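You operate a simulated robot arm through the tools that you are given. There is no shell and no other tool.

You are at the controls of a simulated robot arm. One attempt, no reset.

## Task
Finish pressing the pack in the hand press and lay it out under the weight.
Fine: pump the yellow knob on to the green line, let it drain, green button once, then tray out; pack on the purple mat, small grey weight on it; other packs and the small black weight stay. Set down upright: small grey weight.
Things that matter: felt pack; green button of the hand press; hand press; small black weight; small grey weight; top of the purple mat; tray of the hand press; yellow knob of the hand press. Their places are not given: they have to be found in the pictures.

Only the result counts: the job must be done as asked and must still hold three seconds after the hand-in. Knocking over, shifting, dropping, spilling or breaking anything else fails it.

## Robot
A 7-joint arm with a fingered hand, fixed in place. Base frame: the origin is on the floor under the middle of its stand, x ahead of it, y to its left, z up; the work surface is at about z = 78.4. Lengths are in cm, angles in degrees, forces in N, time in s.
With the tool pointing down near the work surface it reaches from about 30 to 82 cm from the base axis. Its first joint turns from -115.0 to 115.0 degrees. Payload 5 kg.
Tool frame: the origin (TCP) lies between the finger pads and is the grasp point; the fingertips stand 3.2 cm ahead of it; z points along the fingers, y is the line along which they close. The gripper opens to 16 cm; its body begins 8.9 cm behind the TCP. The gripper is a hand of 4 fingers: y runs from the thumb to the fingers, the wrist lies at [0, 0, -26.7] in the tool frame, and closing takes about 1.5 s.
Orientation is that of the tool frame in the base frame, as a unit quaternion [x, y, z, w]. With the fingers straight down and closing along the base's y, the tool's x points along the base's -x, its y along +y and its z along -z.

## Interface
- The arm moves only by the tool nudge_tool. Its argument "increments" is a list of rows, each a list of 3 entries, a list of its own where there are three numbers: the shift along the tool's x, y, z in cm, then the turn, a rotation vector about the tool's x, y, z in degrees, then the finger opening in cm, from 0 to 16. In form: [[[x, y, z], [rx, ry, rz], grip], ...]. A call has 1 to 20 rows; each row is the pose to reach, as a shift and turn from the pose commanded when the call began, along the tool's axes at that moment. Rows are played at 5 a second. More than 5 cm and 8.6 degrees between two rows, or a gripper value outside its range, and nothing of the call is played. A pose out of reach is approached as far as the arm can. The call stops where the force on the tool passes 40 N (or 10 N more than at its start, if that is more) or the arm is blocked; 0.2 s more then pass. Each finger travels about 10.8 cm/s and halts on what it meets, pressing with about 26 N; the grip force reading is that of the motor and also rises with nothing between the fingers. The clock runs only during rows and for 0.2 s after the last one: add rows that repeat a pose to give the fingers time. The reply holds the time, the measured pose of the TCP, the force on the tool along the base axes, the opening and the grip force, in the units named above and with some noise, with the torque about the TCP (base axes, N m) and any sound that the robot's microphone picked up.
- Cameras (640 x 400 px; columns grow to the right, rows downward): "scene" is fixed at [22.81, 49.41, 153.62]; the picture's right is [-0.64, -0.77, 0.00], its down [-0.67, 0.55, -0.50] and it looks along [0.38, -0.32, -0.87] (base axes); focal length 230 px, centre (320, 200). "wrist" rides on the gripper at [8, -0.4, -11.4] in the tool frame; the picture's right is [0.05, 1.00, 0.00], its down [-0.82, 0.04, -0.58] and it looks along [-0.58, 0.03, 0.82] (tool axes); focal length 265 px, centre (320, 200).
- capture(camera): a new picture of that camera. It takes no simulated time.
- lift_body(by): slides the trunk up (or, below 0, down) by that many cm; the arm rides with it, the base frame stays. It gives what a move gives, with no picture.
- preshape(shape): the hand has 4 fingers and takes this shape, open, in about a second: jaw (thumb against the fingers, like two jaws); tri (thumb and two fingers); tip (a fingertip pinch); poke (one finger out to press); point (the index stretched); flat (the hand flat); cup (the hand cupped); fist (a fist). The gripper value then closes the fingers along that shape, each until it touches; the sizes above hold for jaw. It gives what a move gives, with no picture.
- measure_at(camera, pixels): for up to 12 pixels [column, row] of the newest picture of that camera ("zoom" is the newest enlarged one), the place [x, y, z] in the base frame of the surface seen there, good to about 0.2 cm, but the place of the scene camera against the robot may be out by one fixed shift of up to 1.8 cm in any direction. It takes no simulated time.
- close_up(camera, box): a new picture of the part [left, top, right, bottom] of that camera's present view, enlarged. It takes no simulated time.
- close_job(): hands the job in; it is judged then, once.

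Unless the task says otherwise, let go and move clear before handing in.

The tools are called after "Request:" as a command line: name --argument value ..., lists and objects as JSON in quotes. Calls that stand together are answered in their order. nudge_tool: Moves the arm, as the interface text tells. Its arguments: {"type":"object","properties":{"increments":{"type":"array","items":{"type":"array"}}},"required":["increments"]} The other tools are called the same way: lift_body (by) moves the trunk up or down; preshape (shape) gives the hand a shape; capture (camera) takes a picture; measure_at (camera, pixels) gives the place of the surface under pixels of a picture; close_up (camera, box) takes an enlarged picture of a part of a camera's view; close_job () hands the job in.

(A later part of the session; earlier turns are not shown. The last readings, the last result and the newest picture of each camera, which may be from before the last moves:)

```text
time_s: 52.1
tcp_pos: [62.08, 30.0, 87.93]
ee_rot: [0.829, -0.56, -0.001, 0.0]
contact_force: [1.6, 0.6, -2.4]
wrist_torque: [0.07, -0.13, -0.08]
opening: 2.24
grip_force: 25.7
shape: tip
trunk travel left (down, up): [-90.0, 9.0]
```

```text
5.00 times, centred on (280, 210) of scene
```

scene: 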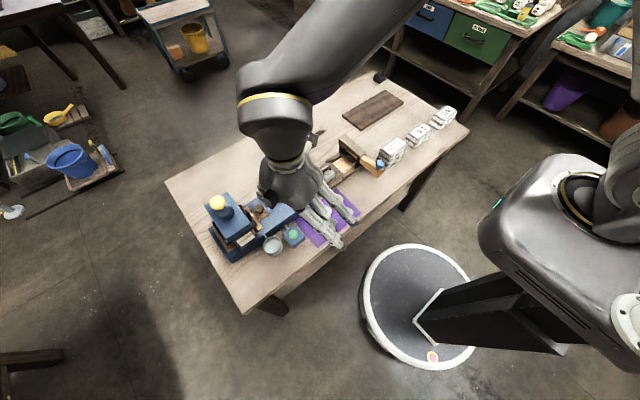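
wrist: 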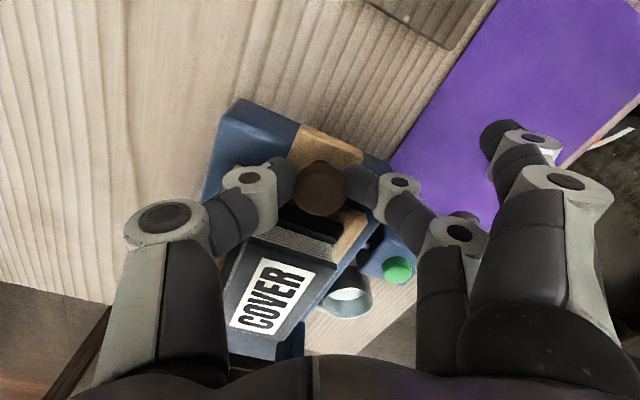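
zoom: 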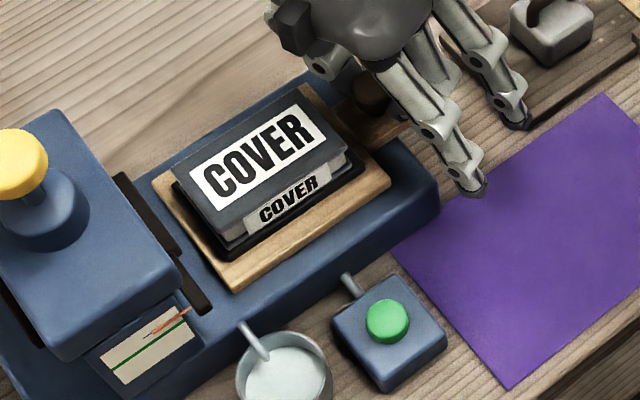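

Still sliding freely at 12.7 cm with the whole tray visible. One more gentle centimetre to look for a stop, which keeps the tray body on the base.

Request:
nudge_tool --increments '[[[0.19, 0.075, 0], [0, 0, 0], 0.5], [[0.37, 0.15, 0], [0, 0, 0], 0.5], [[0.56, 0.225, 0], [0, 0, 0], 0.5], [[0.74, 0.3, 0], [0, 0, 0], 0.5], [[0.93, 0.375, 0], [0, 0, 0], 0.5], [[0.93, 0.375, 0], [0, 0, 0], 0.5]]'

Request:
close_up --camera "scene" --box '[220, 170, 340, 250]'

Request:
capture --camera "wrist"

```text
time_s: 53.5
tcp_pos: [62.14, 29.23, 88.09]
ee_rot: [0.829, -0.56, -0.001, 0.001]
contact_force: [6.1, 5.6, -1.7]
wrist_torque: [0.14, -0.21, -0.07]
opening: 2.2
grip_force: 26.1
shape: tip
trunk travel left (down, up): [-90.0, 9.0]
```

```text
5.00 times, centred on (280, 210) of scene
```

zoom: 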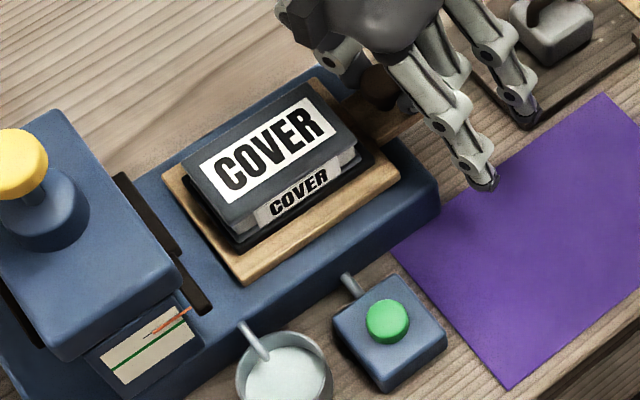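

```text
taken
```

wrist: 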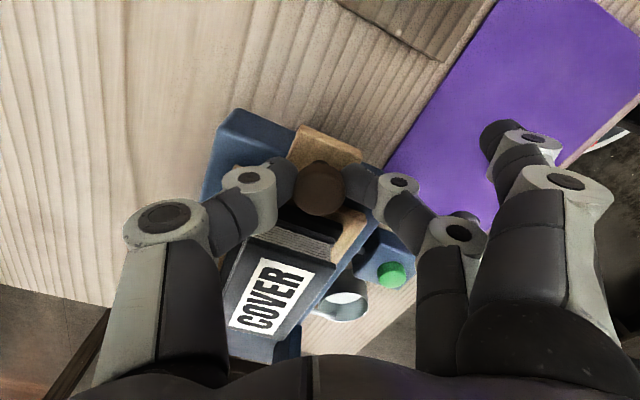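

The pull now meets resistance (about 6–8 N), so the tray is at its stop. I'll relax slightly, open the pinch to 6 cm and lift straight up.

Request:
nudge_tool --increments '[[[-0.3, -0.12, 0], [0, 0, 0], 0.5], [[-0.3, -0.12, 0], [0, 0, 0], 3], [[-0.3, -0.12, 0], [0, 0, 0], 5], [[-0.3, -0.12, 0], [0, 0, 0], 6], [[-0.3, -0.12, 0], [0, 0, 0], 6], [[-0.3, -0.12, 0], [0, 0, 0], 6], [[-0.3, -0.12, -1.5], [0, 0, 0], 6], [[-0.3, -0.12, -4], [0, 0, 0], 6], [[-0.3, -0.12, -8], [0, 0, 0], 6], [[-0.3, -0.12, -12], [0, 0, 0], 6], [[-0.3, -0.12, -16], [0, 0, 0], 6], [[-0.3, -0.12, -20], [0, 0, 0], 6], [[-0.3, -0.12, -20], [0, 0, 0], 6]]'

Request:
capture --camera "wrist"

Request:
capture --camera "scene"

```text
time_s: 56.3
tcp_pos: [62.26, 29.42, 107.99]
ee_rot: [0.829, -0.559, 0.0, 0.0]
contact_force: [0.3, 0.4, -0.6]
wrist_torque: [-0.06, -0.02, -0.01]
opening: 5.98
grip_force: 0.2
shape: tip
trunk travel left (down, up): [-90.0, 9.0]
```

```text
taken
```

wrist: 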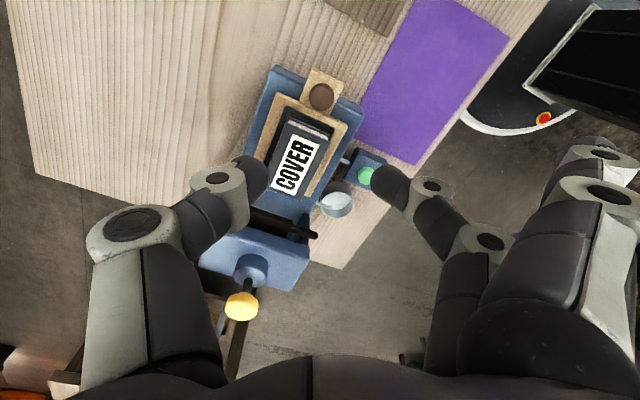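

```text
taken
```

scene: 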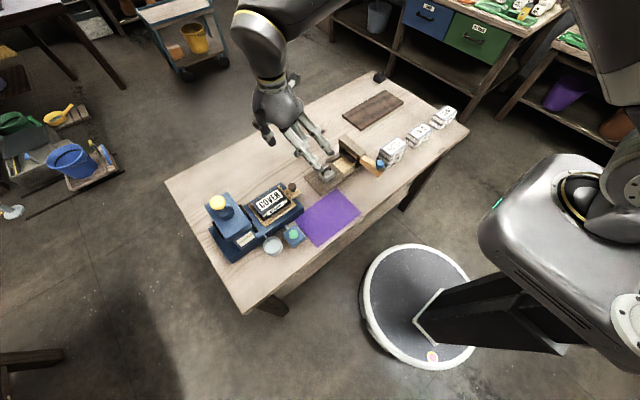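

The tray is out and released with the pack labelled COVER at wrist (293,160). I'll zoom in and measure the pack's edges and height.

Request:
close_up --camera "wrist" --box '[230, 60, 390, 220]'

Request:
measure_at --camera "zoom" --pixels '[[220, 160], [390, 195], [130, 305], [270, 355], [215, 240], [300, 190], [350, 250], [180, 330], [240, 140], [300, 165], [330, 285], [385, 210]]'

Request:
close_up --camera "scene" --box '[235, 175, 315, 235]'

```text
2.50 times, centred on (310, 140) of wrist
```

zoom: 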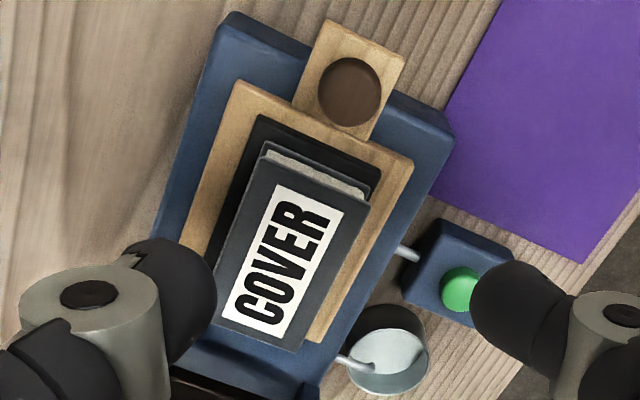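

```text
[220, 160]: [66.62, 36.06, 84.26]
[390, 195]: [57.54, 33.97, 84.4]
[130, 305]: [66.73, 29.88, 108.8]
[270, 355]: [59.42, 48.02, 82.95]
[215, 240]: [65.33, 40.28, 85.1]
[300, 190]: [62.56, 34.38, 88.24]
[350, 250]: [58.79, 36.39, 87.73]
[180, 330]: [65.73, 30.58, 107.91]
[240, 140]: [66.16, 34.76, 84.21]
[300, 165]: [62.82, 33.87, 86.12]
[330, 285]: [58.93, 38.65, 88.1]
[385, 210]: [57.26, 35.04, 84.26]
```

```text
6.67 times, centred on (275, 205) of scene
```

zoom: 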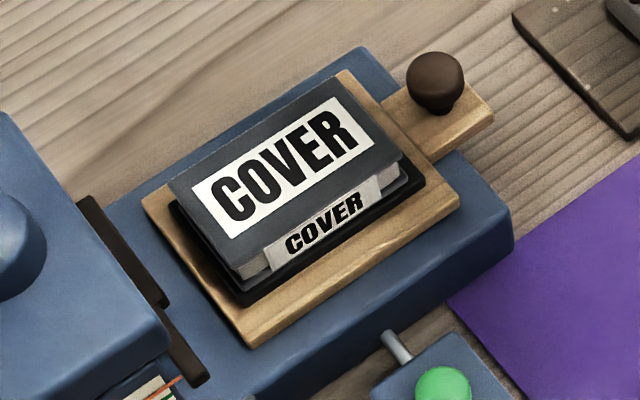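

The pack's top is at z≈88.2, about 7 cm wide in x and 10 cm long in y, sitting on a black liner at z≈85.1. I'll switch to the jaw shape and turn back 22° so the jaw closes along x, then measure the pack squarely.

Request:
preshape --shape "jaw"

Request:
nudge_tool --increments '[[[0, 0, 0], [0, 0, 7.3], 16], [[0, 0, 0], [0, 0, 14.7], 16], [[0, 0, 0], [0, 0, 22], 16], [[0, 0, 0], [0, 0, 22], 16], [[0, 0, 0], [0, 0, 22], 16]]'

Request:
capture --camera "wrist"

Request:
close_up --camera "wrist" --box '[240, 60, 400, 220]'

```text
time_s: 57.2
tcp_pos: [62.42, 29.5, 108.02]
ee_rot: [0.829, -0.559, 0.0, 0.0]
contact_force: [-0.2, 0.2, -0.4]
wrist_torque: [0.01, 0.01, 0.0]
opening: 15.96
grip_force: 0.0
shape: jaw
trunk travel left (down, up): [-90.0, 9.0]
```

```text
time_s: 58.4
tcp_pos: [62.15, 29.36, 108.07]
ee_rot: [-0.706, 0.708, 0.0, 0.0]
contact_force: [0.1, 0.3, 0.6]
wrist_torque: [0.0, 0.0, 0.01]
opening: 15.99
grip_force: 0.0
shape: jaw
trunk travel left (down, up): [-90.0, 9.0]
```

```text
taken
```

wrist: 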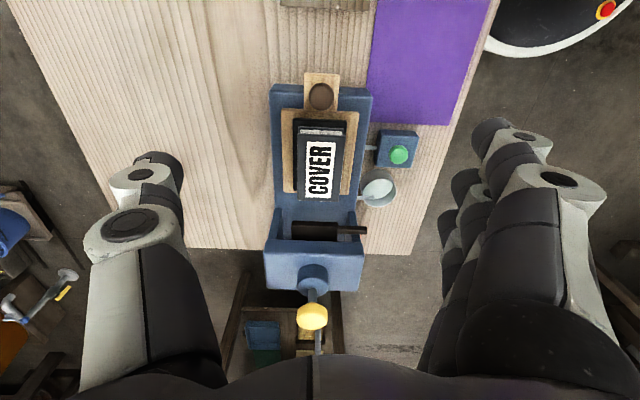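

```text
2.50 times, centred on (320, 140) of wrist
```

zoom: 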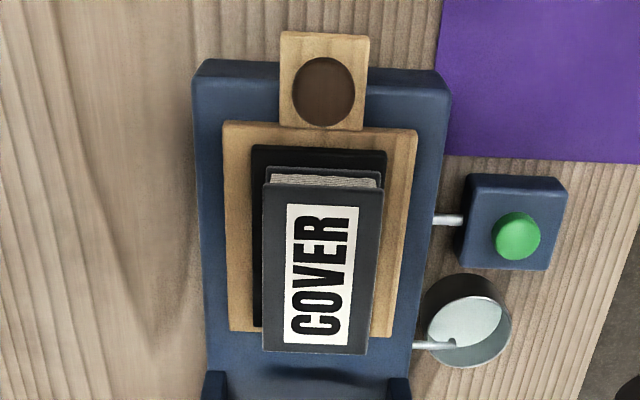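

Now squarely aligned. I'll measure the pack's top corners and the tray/liner beside it.

Request:
measure_at --camera "zoom" --pixels '[[268, 190], [379, 192], [362, 350], [265, 346], [320, 250], [320, 180], [258, 240], [400, 240], [240, 240], [383, 160], [256, 152], [290, 345]]'

Request:
close_up --camera "wrist" --box '[280, 110, 360, 210]'

```text
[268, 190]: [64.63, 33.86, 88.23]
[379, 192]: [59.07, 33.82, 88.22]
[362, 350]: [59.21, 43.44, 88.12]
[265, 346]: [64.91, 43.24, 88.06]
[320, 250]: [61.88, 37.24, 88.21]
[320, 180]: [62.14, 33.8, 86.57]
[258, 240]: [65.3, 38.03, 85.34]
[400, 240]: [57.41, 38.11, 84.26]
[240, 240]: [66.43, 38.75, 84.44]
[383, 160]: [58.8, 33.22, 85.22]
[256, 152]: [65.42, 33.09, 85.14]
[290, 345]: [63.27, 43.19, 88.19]
```

```text
4.00 times, centred on (320, 160) of wrist
```

zoom: 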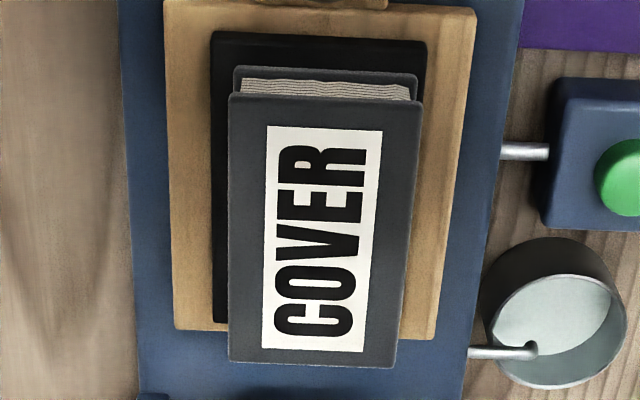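

The pack's top spans x 58.95–65.0, y 33.6–43.7 (centre about (62.0, 38.7)), z 85.2–88.2. I'll move over it with an 11 cm opening and descend in stages.

Request:
nudge_tool --increments '[[[-2.5, 0.05, 1], [0, 0, 0], 14], [[-5, 0.1, 3], [0, 0, 0], 12], [[-7.5, 0.15, 5], [0, 0, 0], 11], [[-9.5, 0.2, 7], [0, 0, 0], 11], [[-9.5, 0.2, 9], [0, 0, 0], 11], [[-9.5, 0.2, 11], [0, 0, 0], 11], [[-9.5, 0.2, 13], [0, 0, 0], 11], [[-9.5, 0.2, 15], [0, 0, 0], 11], [[-9.5, 0.2, 15], [0, 0, 0], 11]]'

Request:
capture --camera "wrist"

Request:
close_up --camera "scene" --box '[190, 140, 350, 260]'

```text
time_s: 60.4
tcp_pos: [61.97, 38.86, 92.96]
ee_rot: [0.707, -0.707, 0.001, 0.0]
contact_force: [-0.2, -0.3, 0.9]
wrist_torque: [-0.01, -0.02, -0.04]
opening: 11.03
grip_force: 0.1
shape: jaw
trunk travel left (down, up): [-90.0, 9.0]
```

```text
taken
```

wrist: 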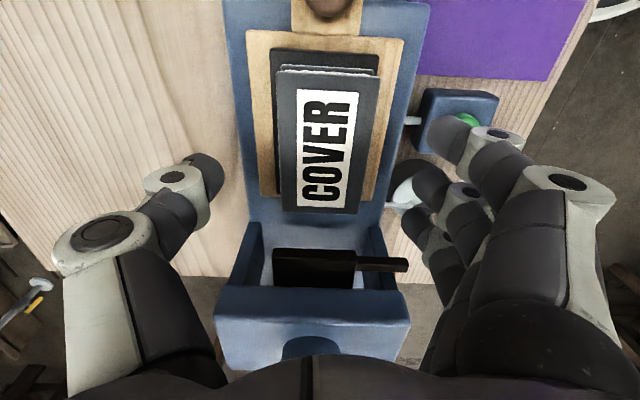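

```text
3.33 times, centred on (270, 200) of scene
```

zoom: 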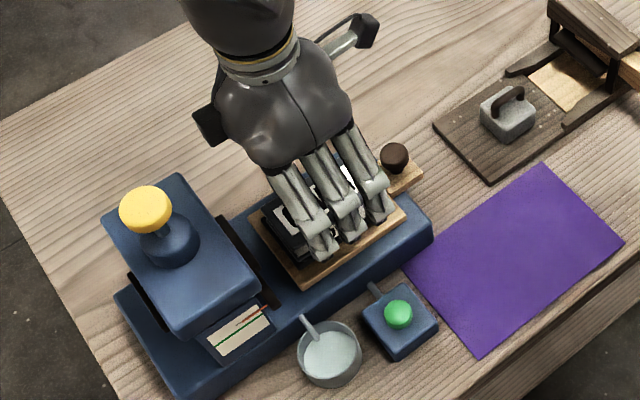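

The pack is centred between thumb and fingers. I'll lower 4 cm to grip height (fingertips about half a centimetre above the liner).

Request:
nudge_tool --increments '[[[0, 0, 1.2], [0, 0, 0], 11], [[0, 0, 2.4], [0, 0, 0], 11], [[0, 0, 3.2], [0, 0, 0], 11], [[0, 0, 3.9], [0, 0, 0], 11], [[0, 0, 3.9], [0, 0, 0], 11]]'

Request:
capture --camera "wrist"

Request:
measure_at --camera "wrist" --pixels '[[205, 165], [215, 180], [445, 125], [425, 175], [410, 215], [455, 150], [320, 150], [265, 150]]'

```text
time_s: 61.6
tcp_pos: [61.89, 38.74, 89.15]
ee_rot: [-0.707, 0.707, 0.0, 0.0]
contact_force: [0.1, 0.0, -0.2]
wrist_torque: [0.01, 0.0, 0.05]
opening: 11.05
grip_force: 0.0
shape: jaw
trunk travel left (down, up): [-90.0, 9.0]
```

```text
taken
```

wrist: 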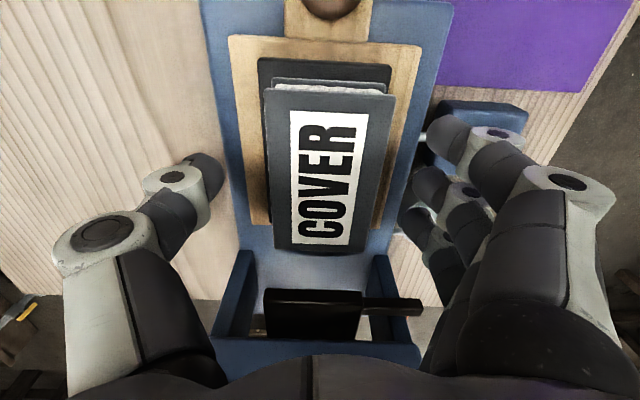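

```text
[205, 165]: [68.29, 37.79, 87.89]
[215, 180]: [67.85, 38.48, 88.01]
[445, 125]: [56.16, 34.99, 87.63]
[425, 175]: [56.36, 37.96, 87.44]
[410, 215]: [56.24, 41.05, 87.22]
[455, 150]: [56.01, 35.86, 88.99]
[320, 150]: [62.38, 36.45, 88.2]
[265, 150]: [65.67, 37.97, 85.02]
```

Fingertips flank the pack on both sides (x≈56.2 and 68). I'll close the jaw on it.

Request:
nudge_tool --increments '[[[0, 0, 0], [0, 0, 0], 9], [[0, 0, 0], [0, 0, 0], 8], [[0, 0, 0], [0, 0, 0], 7], [[0, 0, 0], [0, 0, 0], 6], [[0, 0, 0], [0, 0, 0], 5], [[0, 0, 0], [0, 0, 0], 4.5], [[0, 0, 0], [0, 0, 0], 4.5], [[0, 0, 0], [0, 0, 0], 4.5]]'

Request:
capture --camera "wrist"

Request:
close_up --camera "scene" --box '[220, 160, 320, 240]'

```text
time_s: 63.4
tcp_pos: [61.97, 38.86, 89.09]
ee_rot: [-0.706, 0.708, 0.001, 0.0]
contact_force: [0.3, -0.1, 0.3]
wrist_torque: [0.0, 0.0, 0.01]
opening: 5.41
grip_force: 26.1
shape: jaw
trunk travel left (down, up): [-90.0, 9.0]
```

```text
taken
```

wrist: 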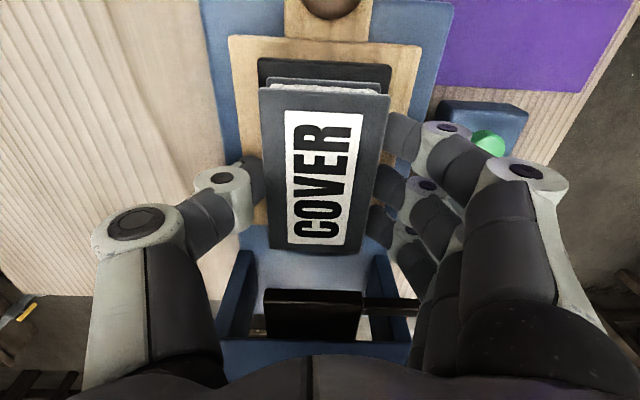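

```text
5.00 times, centred on (270, 200) of scene
```

zoom: 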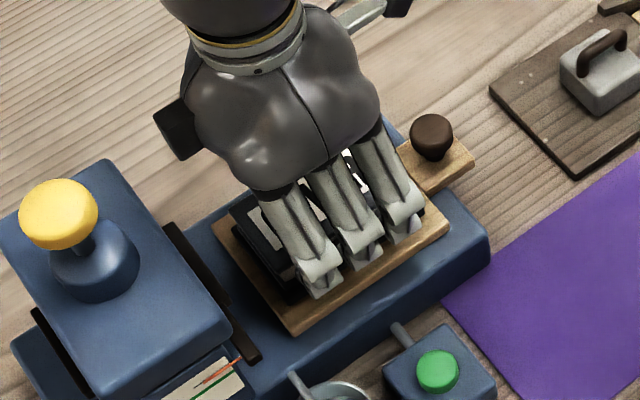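

The pack is gripped (opening 5.4 cm, 26 N). I'll lift it slowly and check that only the pack comes up.

Request:
nudge_tool --increments '[[[0, 0, -0.5], [0, 0, 0], 4.5], [[0, 0, -1], [0, 0, 0], 4.5], [[0, 0, -2], [0, 0, 0], 4.5], [[0, 0, -3.5], [0, 0, 0], 4.5], [[0, 0, -5], [0, 0, 0], 4.5], [[0, 0, -7], [0, 0, 0], 4.5], [[0, 0, -7], [0, 0, 0], 4.5]]'

Request:
capture --camera "wrist"

Request:
close_up --camera "scene" --box '[200, 140, 340, 250]'

```text
time_s: 65.0
tcp_pos: [61.85, 38.75, 96.21]
ee_rot: [0.707, -0.707, 0.0, 0.0]
contact_force: [-0.4, -0.1, -1.2]
wrist_torque: [-0.01, 0.01, -0.01]
opening: 5.41
grip_force: 26.5
shape: jaw
trunk travel left (down, up): [-90.0, 9.0]
```

```text
taken
```

wrist: 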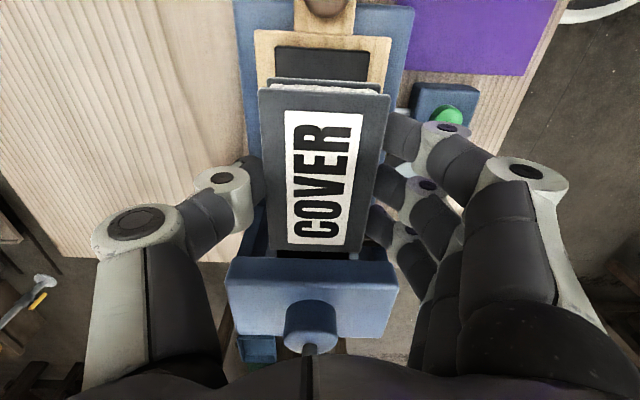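

```text
3.64 times, centred on (270, 195) of scene
```

zoom: 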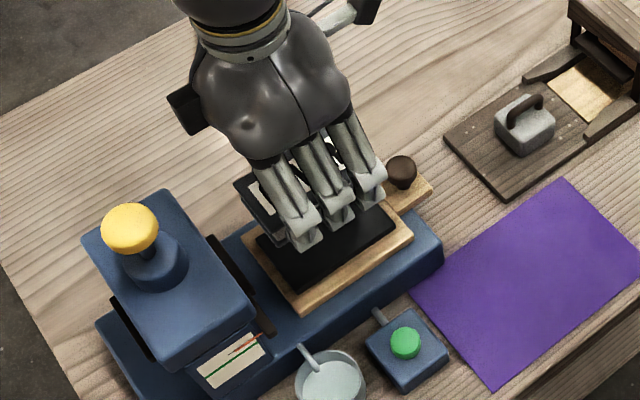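

Only the pack came up; the black liner stayed in the tray. I'll carry it over the purple mat at a safe height and then measure the mat's edges.

Request:
nudge_tool --increments '[[[0, 0, -1], [0, 0, 0], 4.5], [[1.3, 1.2, -2], [0, 0, 0], 4.5], [[2.9, 2.8, -2], [0, 0, 0], 4.5], [[4.5, 4.4, -2], [0, 0, 0], 4.5], [[6.1, 6.0, -2], [0, 0, 0], 4.5], [[7.7, 7.6, -2], [0, 0, 0], 4.5], [[9.3, 9.2, -2], [0, 0, 0], 4.5], [[10.9, 10.8, -2], [0, 0, 0], 4.5], [[12.5, 12.4, -2], [0, 0, 0], 4.5], [[13.6, 13.3, -2], [0, 0, 0], 4.5], [[14.3, 13.9, -2], [0, 0, 0], 4.5], [[14.3, 13.9, -2], [0, 0, 0], 4.5]]'

Request:
capture --camera "wrist"

Request:
capture --camera "scene"

```text
time_s: 67.6
tcp_pos: [48.08, 24.66, 98.18]
ee_rot: [0.707, -0.707, 0.0, 0.0]
contact_force: [0.1, -0.2, -1.7]
wrist_torque: [-0.02, 0.0, 0.01]
opening: 5.39
grip_force: 25.3
shape: jaw
trunk travel left (down, up): [-90.0, 9.0]
```

```text
taken
```

wrist: 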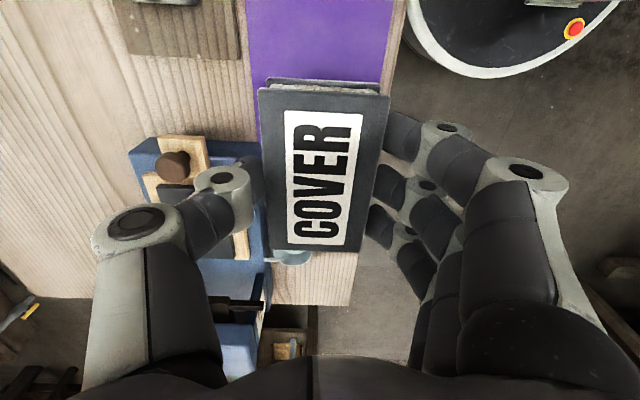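

```text
taken
```

scene: 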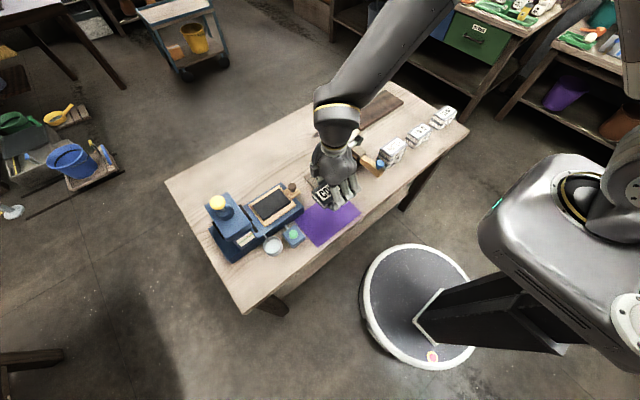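

The pack is held over the mat. I'll measure the mat's edges in both cameras to choose the set-down point.

Request:
measure_at --camera "wrist" --pixels '[[252, 50], [256, 110], [390, 20], [384, 60], [247, 5], [320, 50], [320, 10]]'

Request:
close_up --camera "scene" --box '[280, 170, 380, 260]'

Request:
measure_at --camera "zoom" --pixels '[[80, 210], [180, 335], [345, 180], [330, 130], [120, 260], [270, 250]]'

```text
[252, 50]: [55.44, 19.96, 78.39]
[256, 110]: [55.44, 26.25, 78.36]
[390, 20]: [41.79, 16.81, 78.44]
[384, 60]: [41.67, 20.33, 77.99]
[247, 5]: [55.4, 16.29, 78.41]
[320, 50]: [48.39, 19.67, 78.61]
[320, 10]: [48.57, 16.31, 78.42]
```

```text
4.44 times, centred on (330, 215) of scene
```

zoom: 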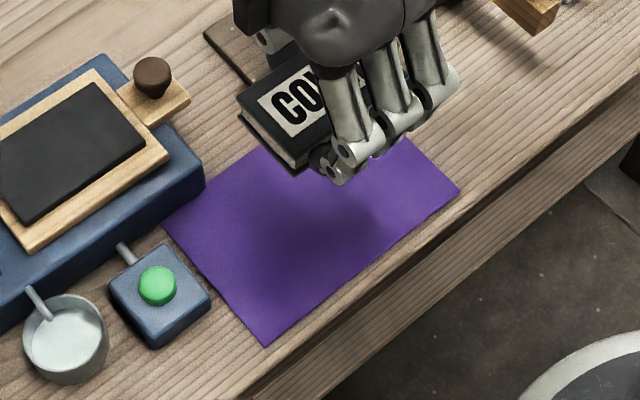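

```text
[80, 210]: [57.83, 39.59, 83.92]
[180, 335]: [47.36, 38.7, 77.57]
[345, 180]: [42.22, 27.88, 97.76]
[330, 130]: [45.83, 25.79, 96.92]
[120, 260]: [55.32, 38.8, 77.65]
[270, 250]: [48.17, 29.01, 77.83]
```

The mat spans x 41.7–55.4, y≈14.2–34.8, top z≈78.45, so centre is about (48.55, 24.5). I'll shift slightly to centre and lower the pack to just above the mat.

Request:
nudge_tool --increments '[[[0, -0.4, 2], [0, 0, 0], 4.5], [[0, -0.4, 4], [0, 0, 0], 4.5], [[0, -0.4, 6], [0, 0, 0], 4.5], [[0, -0.4, 8], [0, 0, 0], 4.5], [[0, -0.4, 10], [0, 0, 0], 4.5], [[0, -0.4, 12], [0, 0, 0], 4.5], [[0, -0.4, 13.5], [0, 0, 0], 4.5], [[0, -0.4, 14.5], [0, 0, 0], 4.5], [[0, -0.4, 15.0], [0, 0, 0], 4.5], [[0, -0.4, 15.0], [0, 0, 0], 4.5]]'

Request:
capture --camera "wrist"

Request:
close_up --camera "scene" --box '[280, 170, 380, 260]'

```text
time_s: 69.8
tcp_pos: [48.54, 24.76, 83.07]
ee_rot: [0.708, -0.707, 0.0, 0.0]
contact_force: [0.3, -0.3, -1.1]
wrist_torque: [-0.01, 0.03, 0.02]
opening: 5.37
grip_force: 25.5
shape: jaw
trunk travel left (down, up): [-90.0, 9.0]
```

```text
taken
```

wrist: 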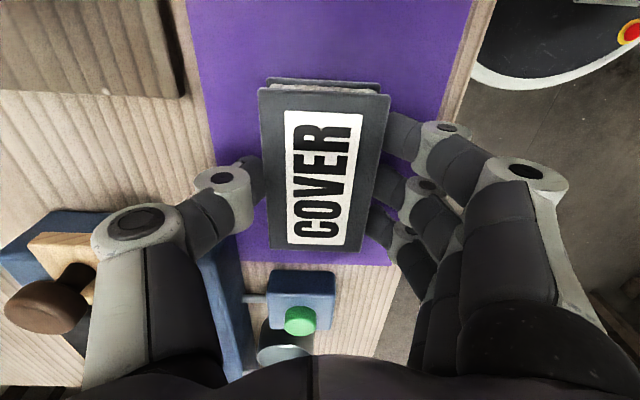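

```text
4.44 times, centred on (330, 215) of scene
```

zoom: 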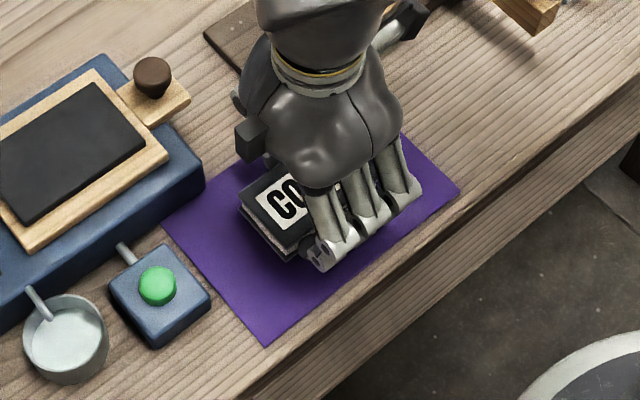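

The pack hovers just above the mat. I'll lower the last bit in small steps and watch the force.

Request:
nudge_tool --increments '[[[0, 0, 0.2], [0, 0, 0], 4.5], [[0, 0, 0.4], [0, 0, 0], 4.5], [[0, 0, 0.6], [0, 0, 0], 4.5], [[0, 0, 0.7], [0, 0, 0], 4.5], [[0, 0, 0.7], [0, 0, 0], 4.5]]'

```text
time_s: 71.0
tcp_pos: [48.42, 24.49, 82.42]
ee_rot: [-0.707, 0.707, 0.0, 0.0]
contact_force: [1.1, -0.2, -1.2]
wrist_torque: [0.0, 0.01, 0.0]
opening: 5.39
grip_force: 26.0
shape: jaw
trunk travel left (down, up): [-90.0, 9.0]
```

Still carrying the pack's weight (−1.2 N) at z 82.4, so it isn't touching yet. I'll go down a little further in small steps.

Request:
nudge_tool --increments '[[[0, 0, 0.1], [0, 0, 0], 4.5], [[0, 0, 0.2], [0, 0, 0], 4.5], [[0, 0, 0.2], [0, 0, 0], 4.5]]'

Request:
close_up --camera "scene" --box '[320, 200, 360, 235]'

```text
time_s: 71.8
tcp_pos: [48.42, 24.59, 82.26]
ee_rot: [-0.707, 0.707, -0.001, 0.001]
contact_force: [-0.1, 1.0, 7.5]
wrist_torque: [0.01, 0.09, -0.04]
opening: 5.39
grip_force: 25.8
shape: jaw
trunk travel left (down, up): [-90.0, 9.0]
```

```text
11.43 times, centred on (340, 218) of scene
```

zoom: 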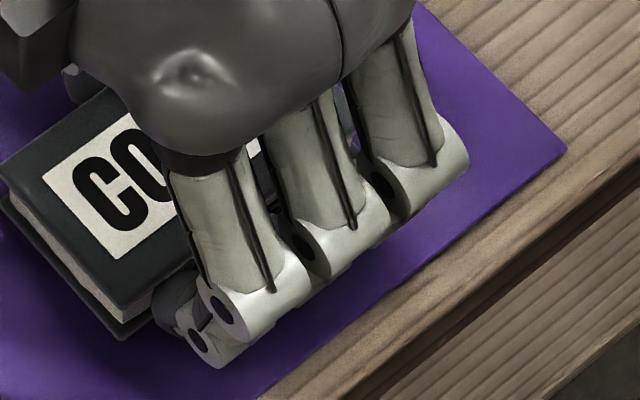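

Contact confirmed (7.5 N): the pack rests on the mat. I'll relieve slightly, open to 9 cm and lift straight up.

Request:
nudge_tool --increments '[[[0, 0, -0.1], [0, 0, 0], 5.5], [[0, 0, -0.1], [0, 0, 0], 6.5], [[0, 0, -0.1], [0, 0, 0], 8], [[0, 0, -0.1], [0, 0, 0], 9], [[0, 0, -0.1], [0, 0, 0], 9], [[0, 0, -1.0], [0, 0, 0], 9], [[0, 0, -3], [0, 0, 0], 9], [[0, 0, -6], [0, 0, 0], 9], [[0, 0, -10], [0, 0, 0], 9], [[0, 0, -14], [0, 0, 0], 9], [[0, 0, -18], [0, 0, 0], 9], [[0, 0, -18], [0, 0, 0], 9]]'

Request:
capture --camera "wrist"

Request:
close_up --camera "scene" --box '[280, 170, 380, 260]'

```text
time_s: 74.4
tcp_pos: [48.71, 24.66, 100.54]
ee_rot: [0.707, -0.707, 0.0, 0.0]
contact_force: [0.0, 0.4, 0.3]
wrist_torque: [0.01, 0.0, 0.0]
opening: 8.92
grip_force: 0.0
shape: jaw
trunk travel left (down, up): [-90.0, 9.0]
```

```text
taken
```

wrist: 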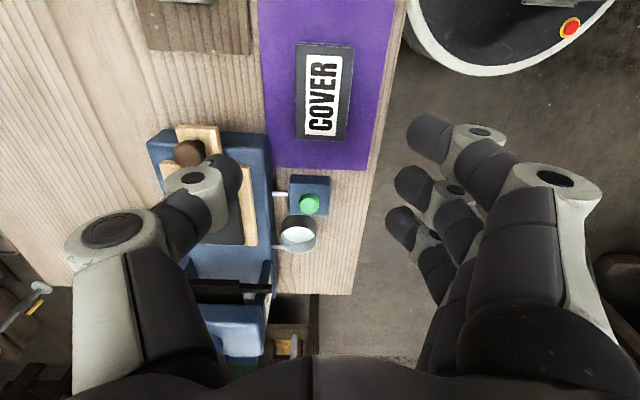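

```text
4.44 times, centred on (330, 215) of scene
```

zoom: 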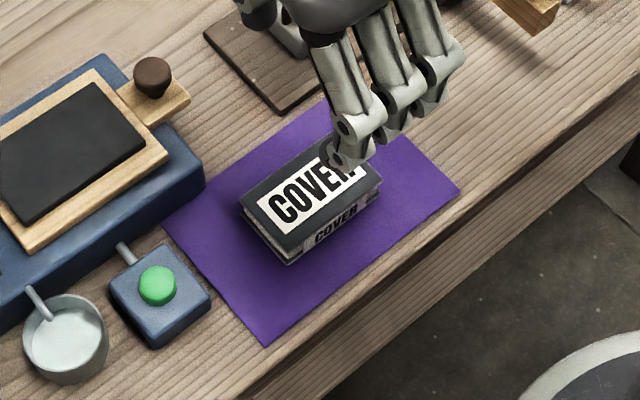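

The pack lies flat on the mat. I'll measure its top, then look at the grey weight on the trimmer board.

Request:
measure_at --camera "wrist" --pixels '[[300, 50], [350, 52], [345, 136], [299, 134], [323, 90], [268, 100], [320, 160]]'

Request:
nudge_tool --increments '[[[2, 0, -2], [0, 0, 7.5], 11], [[4, -2, -4], [0, 0, 15], 13], [[6, -3, -6], [0, 0, 22.5], 16], [[8, -4, -8], [0, 0, 30], 16], [[10, -4, -10], [0, 0, 37.5], 16], [[12, -4, -10], [0, 0, 45], 16], [[13, -4, -10], [0, 0, 52.5], 16], [[13, -4, -10], [0, 0, 60], 16], [[13, -4, -10], [0, 0, 67.5], 16], [[13, -4, -10], [0, 0, 75], 16], [[13, -4, -10], [0, 0, 82.5], 16], [[13, -4, -10], [0, 0, 90], 16], [[13, -4, -10], [0, 0, 90], 16]]'

Request:
capture --camera "wrist"

Request:
capture --camera "scene"

```text
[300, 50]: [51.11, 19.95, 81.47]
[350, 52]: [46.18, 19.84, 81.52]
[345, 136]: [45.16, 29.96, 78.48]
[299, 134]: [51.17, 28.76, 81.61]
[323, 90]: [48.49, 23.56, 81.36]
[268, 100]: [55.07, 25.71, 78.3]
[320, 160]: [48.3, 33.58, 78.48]
```

```text
time_s: 77.2
tcp_pos: [52.37, 11.46, 110.3]
ee_rot: [0.001, 1.0, 0.0, 0.0]
contact_force: [0.7, -0.4, -0.4]
wrist_torque: [0.01, 0.0, 0.0]
opening: 15.98
grip_force: 0.1
shape: jaw
trunk travel left (down, up): [-90.0, 9.0]
```

```text
taken
```

wrist: 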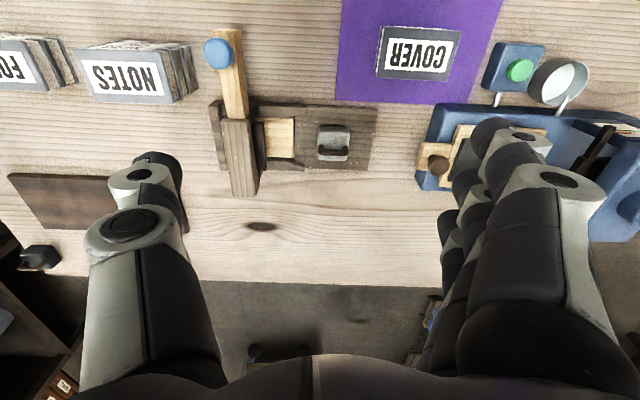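

```text
taken
```

scene: 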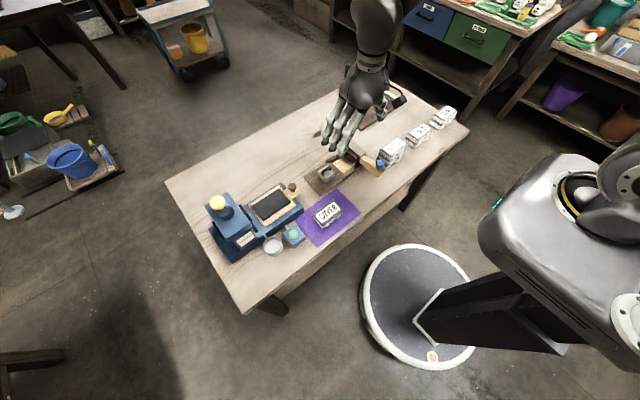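

The hand is back to the unrotated pose with the grey weight clear at wrist (334,142). I'll zoom in and measure its body and handle.

Request:
close_up --camera "wrist" --box '[260, 90, 400, 190]'

Request:
close_up --camera "wrist" --box '[308, 116, 364, 168]'

Request:
measure_at --camera "zoom" --pixels '[[150, 100], [320, 90], [470, 100], [160, 200], [480, 200], [320, 150], [180, 250], [320, 250], [320, 280], [450, 250], [320, 330], [480, 330]]'

```text
4.00 times, centred on (330, 140) of wrist
```

zoom: 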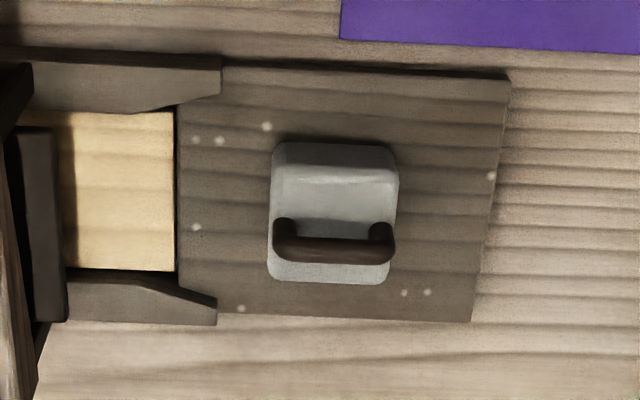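

```text
7.69 times, centred on (336, 142) of wrist
```

zoom: 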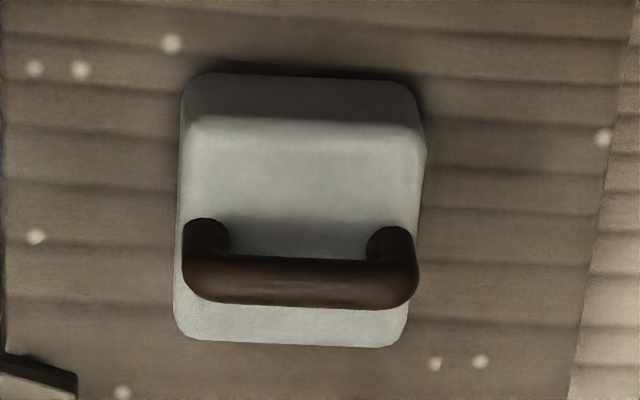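

```text
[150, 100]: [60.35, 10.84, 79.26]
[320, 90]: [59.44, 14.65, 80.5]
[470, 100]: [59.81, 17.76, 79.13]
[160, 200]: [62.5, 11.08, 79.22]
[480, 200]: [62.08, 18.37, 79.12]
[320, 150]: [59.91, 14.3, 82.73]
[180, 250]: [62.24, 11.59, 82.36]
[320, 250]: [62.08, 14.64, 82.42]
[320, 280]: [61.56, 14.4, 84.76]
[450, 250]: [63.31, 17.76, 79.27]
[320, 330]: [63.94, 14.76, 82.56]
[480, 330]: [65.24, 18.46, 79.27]
```

The weight's block is about 5×5 cm (x 59.4–64.3, y 11.9–17), top z≈82.5, with a handle bar running along y near x≈61.8, top z≈84.8. I'll refine the bar and check heights of the trimmer frame nearby.

Request:
close_up --camera "wrist" --box '[308, 116, 364, 168]'

Request:
measure_at --camera "zoom" --pixels '[[300, 258], [300, 266], [300, 276], [300, 286], [300, 296], [300, 304], [192, 250], [410, 250], [200, 280], [405, 280], [200, 225], [395, 235]]'

Request:
measure_at --camera "wrist" --pixels '[[240, 125], [238, 170], [232, 185], [250, 110], [217, 52], [235, 80], [225, 40], [270, 115], [270, 160], [300, 115], [285, 140], [225, 150]]'

```text
7.69 times, centred on (336, 142) of wrist
```

zoom: 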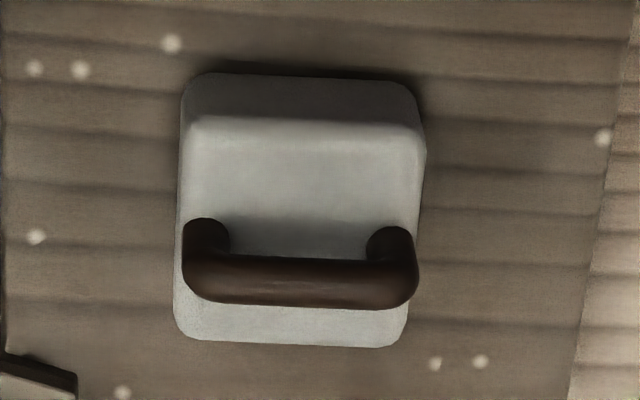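

```text
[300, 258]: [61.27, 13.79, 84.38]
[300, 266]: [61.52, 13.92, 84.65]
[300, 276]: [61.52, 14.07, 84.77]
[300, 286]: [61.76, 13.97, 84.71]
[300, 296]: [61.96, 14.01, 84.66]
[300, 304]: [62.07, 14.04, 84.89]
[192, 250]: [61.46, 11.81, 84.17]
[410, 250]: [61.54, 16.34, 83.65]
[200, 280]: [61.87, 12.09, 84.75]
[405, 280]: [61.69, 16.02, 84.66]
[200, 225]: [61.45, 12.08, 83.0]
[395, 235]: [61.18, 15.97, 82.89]
```

```text
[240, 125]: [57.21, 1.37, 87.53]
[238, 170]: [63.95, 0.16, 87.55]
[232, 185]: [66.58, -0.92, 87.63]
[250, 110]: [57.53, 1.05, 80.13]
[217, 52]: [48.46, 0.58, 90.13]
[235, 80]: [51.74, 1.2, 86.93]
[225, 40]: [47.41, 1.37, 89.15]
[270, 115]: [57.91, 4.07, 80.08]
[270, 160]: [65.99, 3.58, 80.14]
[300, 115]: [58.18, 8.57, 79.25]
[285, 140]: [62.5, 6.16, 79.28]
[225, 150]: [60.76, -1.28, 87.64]
```

Handle bar: centre about (61.75, 14.1), z centre ≈84.2, 5 cm long along y; the trimmer frame (z≤90, y<2) is well clear. I'll take the tip pinch, turn 90° so it closes along x, and hover above the handle.

Request:
preshape --shape "tip"

Request:
nudge_tool --increments '[[[-1, 0.3, 0], [0, 0, -7.5], 16], [[-2, 0.6, 0], [0, 0, -15], 15], [[-3, 0.9, 0], [0, 0, -22.5], 14], [[-4, 1.2, 0], [0, 0, -30], 13], [[-5, 1.5, 0], [0, 0, -37.5], 12], [[-6, 1.8, 0], [0, 0, -45], 11], [[-7, 2.1, 0], [0, 0, -52.5], 10], [[-8, 2.4, 0], [0, 0, -60], 9], [[-9, 2.65, 0], [0, 0, -67.5], 8], [[-9.4, 2.65, 1], [0, 0, -75], 7], [[-9.4, 2.65, 4], [0, 0, -82.5], 6], [[-9.4, 2.65, 8], [0, 0, -90], 6], [[-9.4, 2.65, 12], [0, 0, -90], 6], [[-9.4, 2.65, 12], [0, 0, -90], 6]]'

Request:
capture --camera "wrist"

Request:
capture --camera "scene"

```text
time_s: 78.1
tcp_pos: [52.49, 11.59, 110.19]
ee_rot: [0.002, 1.0, 0.0, 0.001]
contact_force: [1.1, -0.1, 1.1]
wrist_torque: [-0.01, 0.0, 0.0]
opening: 15.99
grip_force: 0.2
shape: tip
trunk travel left (down, up): [-90.0, 9.0]
```

```text
time_s: 81.1
tcp_pos: [62.03, 14.09, 98.1]
ee_rot: [0.707, -0.707, 0.0, 0.0]
contact_force: [-0.4, 0.1, 0.1]
wrist_torque: [0.01, -0.04, -0.04]
opening: 6.08
grip_force: 0.0
shape: tip
trunk travel left (down, up): [-90.0, 9.0]
```

```text
taken
```

wrist: 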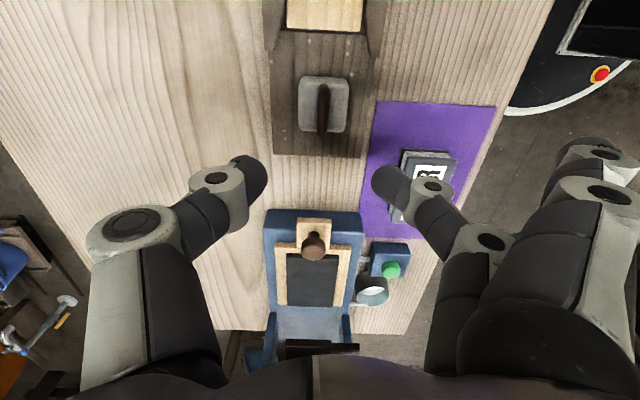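

```text
taken
```

scene: 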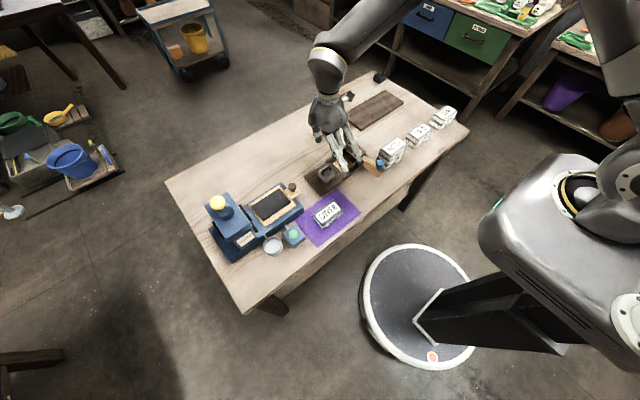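

The handle appears at wrist (323,108) between thumb and finger. I'll measure it in this view for fine centring.

Request:
close_up --camera "wrist" --box '[288, 66, 358, 146]'

Request:
measure_at --camera "zoom" --pixels '[[318, 110], [318, 150], [318, 200], [318, 250], [318, 300], [295, 200], [340, 200], [230, 200], [410, 200], [320, 60]]'

```text
5.00 times, centred on (323, 106) of wrist
```

zoom: 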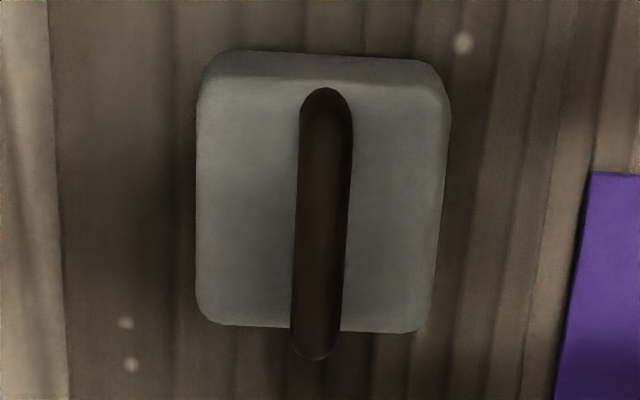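

```text
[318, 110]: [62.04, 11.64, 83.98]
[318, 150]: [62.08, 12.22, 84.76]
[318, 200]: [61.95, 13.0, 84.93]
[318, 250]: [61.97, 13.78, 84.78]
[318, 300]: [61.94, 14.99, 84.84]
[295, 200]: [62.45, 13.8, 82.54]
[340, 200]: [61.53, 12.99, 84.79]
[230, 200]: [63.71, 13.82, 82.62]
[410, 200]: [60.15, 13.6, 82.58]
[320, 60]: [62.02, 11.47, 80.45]
```

The handle centre is (61.9, 14.0), matching the TCP. I'll lower to just above grip height with the pinch open.

Request:
nudge_tool --increments '[[[0, 0, 2], [0, 0, 0], 6], [[0, 0, 4], [0, 0, 0], 5.5], [[0, 0, 6], [0, 0, 0], 5], [[0, 0, 8], [0, 0, 0], 5], [[0, 0, 9.5], [0, 0, 0], 5], [[0, 0, 10.5], [0, 0, 0], 5], [[0, 0, 11.3], [0, 0, 0], 5], [[0, 0, 11.9], [0, 0, 0], 5], [[0, 0, 11.9], [0, 0, 0], 5]]'

Request:
capture --camera "wrist"

Request:
close_up --camera "scene" --box '[280, 110, 420, 220]'

```text
time_s: 83.1
tcp_pos: [61.62, 14.18, 86.28]
ee_rot: [0.707, -0.707, 0.0, 0.0]
contact_force: [-0.1, -0.1, -0.2]
wrist_torque: [-0.02, 0.02, 0.0]
opening: 5.06
grip_force: 0.0
shape: tip
trunk travel left (down, up): [-90.0, 9.0]
```

```text
taken
```

wrist: 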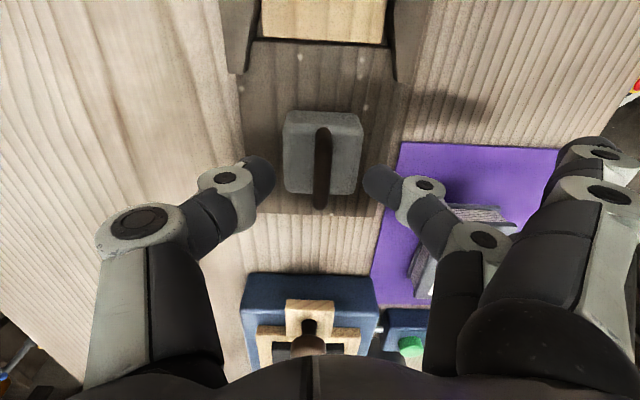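

```text
3.64 times, centred on (350, 165) of scene
```

zoom: 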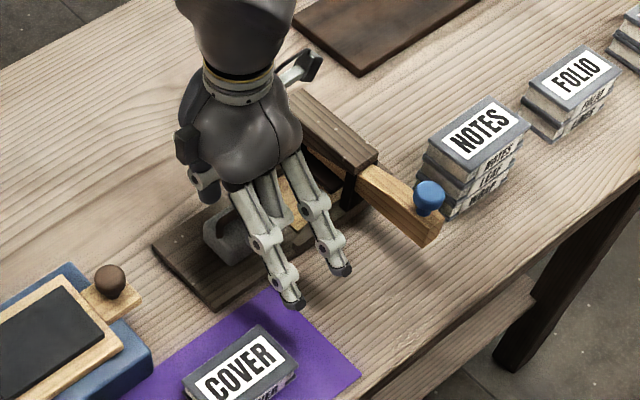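

The bar sits centrally between the two tips. I'll lower 0.3 cm and close the pinch on the handle.

Request:
nudge_tool --increments '[[[0, 0, 0.3], [0, 0, 0], 4.5], [[0, 0, 0.3], [0, 0, 0], 3.5], [[0, 0, 0.3], [0, 0, 0], 2.5], [[0, 0, 0.3], [0, 0, 0], 1.5], [[0, 0, 0.3], [0, 0, 0], 0.5], [[0, 0, 0.3], [0, 0, 0], 0], [[0, 0, 0.3], [0, 0, 0], 0], [[0, 0, 0.3], [0, 0, 0], 0], [[0, 0, 0.3], [0, 0, 0], 0]]'

Request:
capture --camera "wrist"

Request:
close_up --camera "wrist" --box '[240, 100, 400, 240]'

```text
time_s: 85.1
tcp_pos: [61.92, 14.21, 85.85]
ee_rot: [-0.707, 0.707, 0.0, -0.001]
contact_force: [-0.5, 0.0, 1.0]
wrist_torque: [-0.01, -0.03, 0.03]
opening: 0.48
grip_force: 26.0
shape: tip
trunk travel left (down, up): [-90.0, 9.0]
```

```text
taken
```

wrist: 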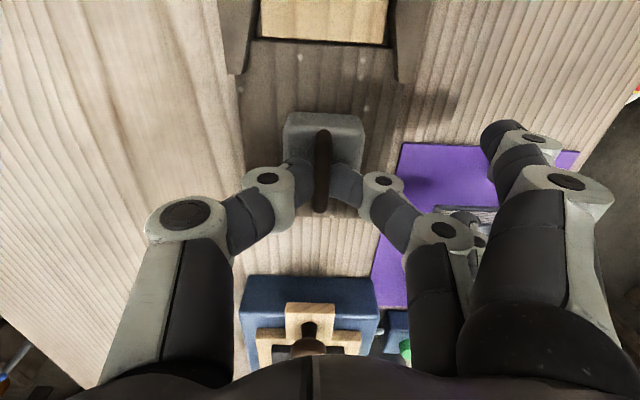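

```text
2.86 times, centred on (320, 170) of wrist
```

zoom: 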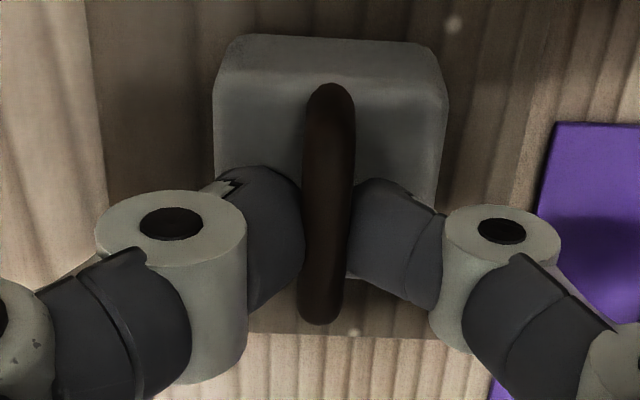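

The bar is pinched (26 N). I'll check how the pads sit along the bar relative to the block's centre so it won't tilt when lifted.

Request:
measure_at --camera "zoom" --pixels '[[265, 180], [265, 230], [270, 280], [380, 190], [390, 240], [380, 275], [330, 100], [330, 300], [240, 60], [420, 60], [230, 130], [435, 130]]'

```text
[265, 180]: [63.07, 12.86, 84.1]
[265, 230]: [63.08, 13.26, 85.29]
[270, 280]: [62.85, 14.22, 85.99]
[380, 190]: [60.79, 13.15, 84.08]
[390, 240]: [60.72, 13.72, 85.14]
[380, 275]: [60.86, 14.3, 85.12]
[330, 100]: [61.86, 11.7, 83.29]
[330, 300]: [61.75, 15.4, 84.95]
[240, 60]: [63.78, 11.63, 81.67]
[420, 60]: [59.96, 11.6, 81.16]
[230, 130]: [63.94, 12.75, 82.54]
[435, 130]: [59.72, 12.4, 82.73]
```

The pads sit at about y 13.8 against a block centre of ≈14.1 – well balanced. I'll lift slowly and check.

Request:
nudge_tool --increments '[[[0, 0, -0.3], [0, 0, 0], 0], [[0, 0, -0.6], [0, 0, 0], 0], [[0, 0, -1.0], [0, 0, 0], 0], [[0, 0, -1.5], [0, 0, 0], 0], [[0, 0, -2.0], [0, 0, 0], 0], [[0, 0, -2.0], [0, 0, 0], 0]]'

Request:
capture --camera "wrist"

Request:
close_up --camera "scene" --box '[290, 120, 390, 210]'

```text
time_s: 86.5
tcp_pos: [61.91, 14.1, 88.08]
ee_rot: [0.707, -0.707, 0.0, 0.0]
contact_force: [0.1, 0.3, -2.6]
wrist_torque: [0.01, 0.0, -0.02]
opening: 0.46
grip_force: 25.8
shape: tip
trunk travel left (down, up): [-90.0, 9.0]
```

```text
taken
```

wrist: 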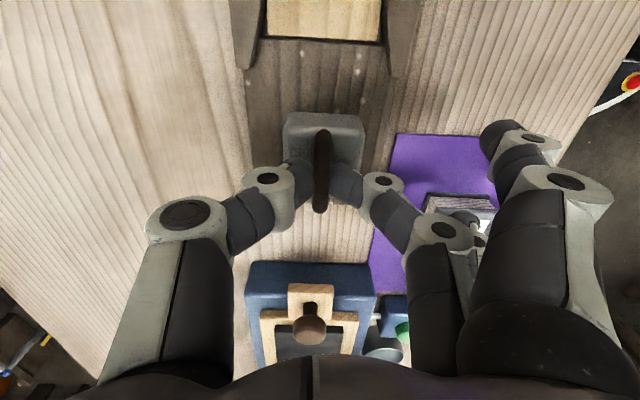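

```text
4.44 times, centred on (340, 165) of scene
```

zoom: 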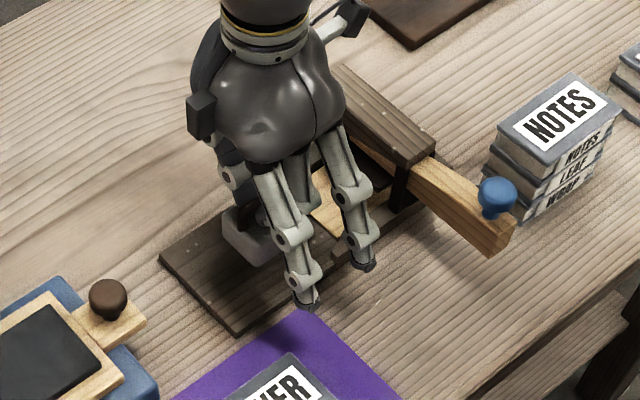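

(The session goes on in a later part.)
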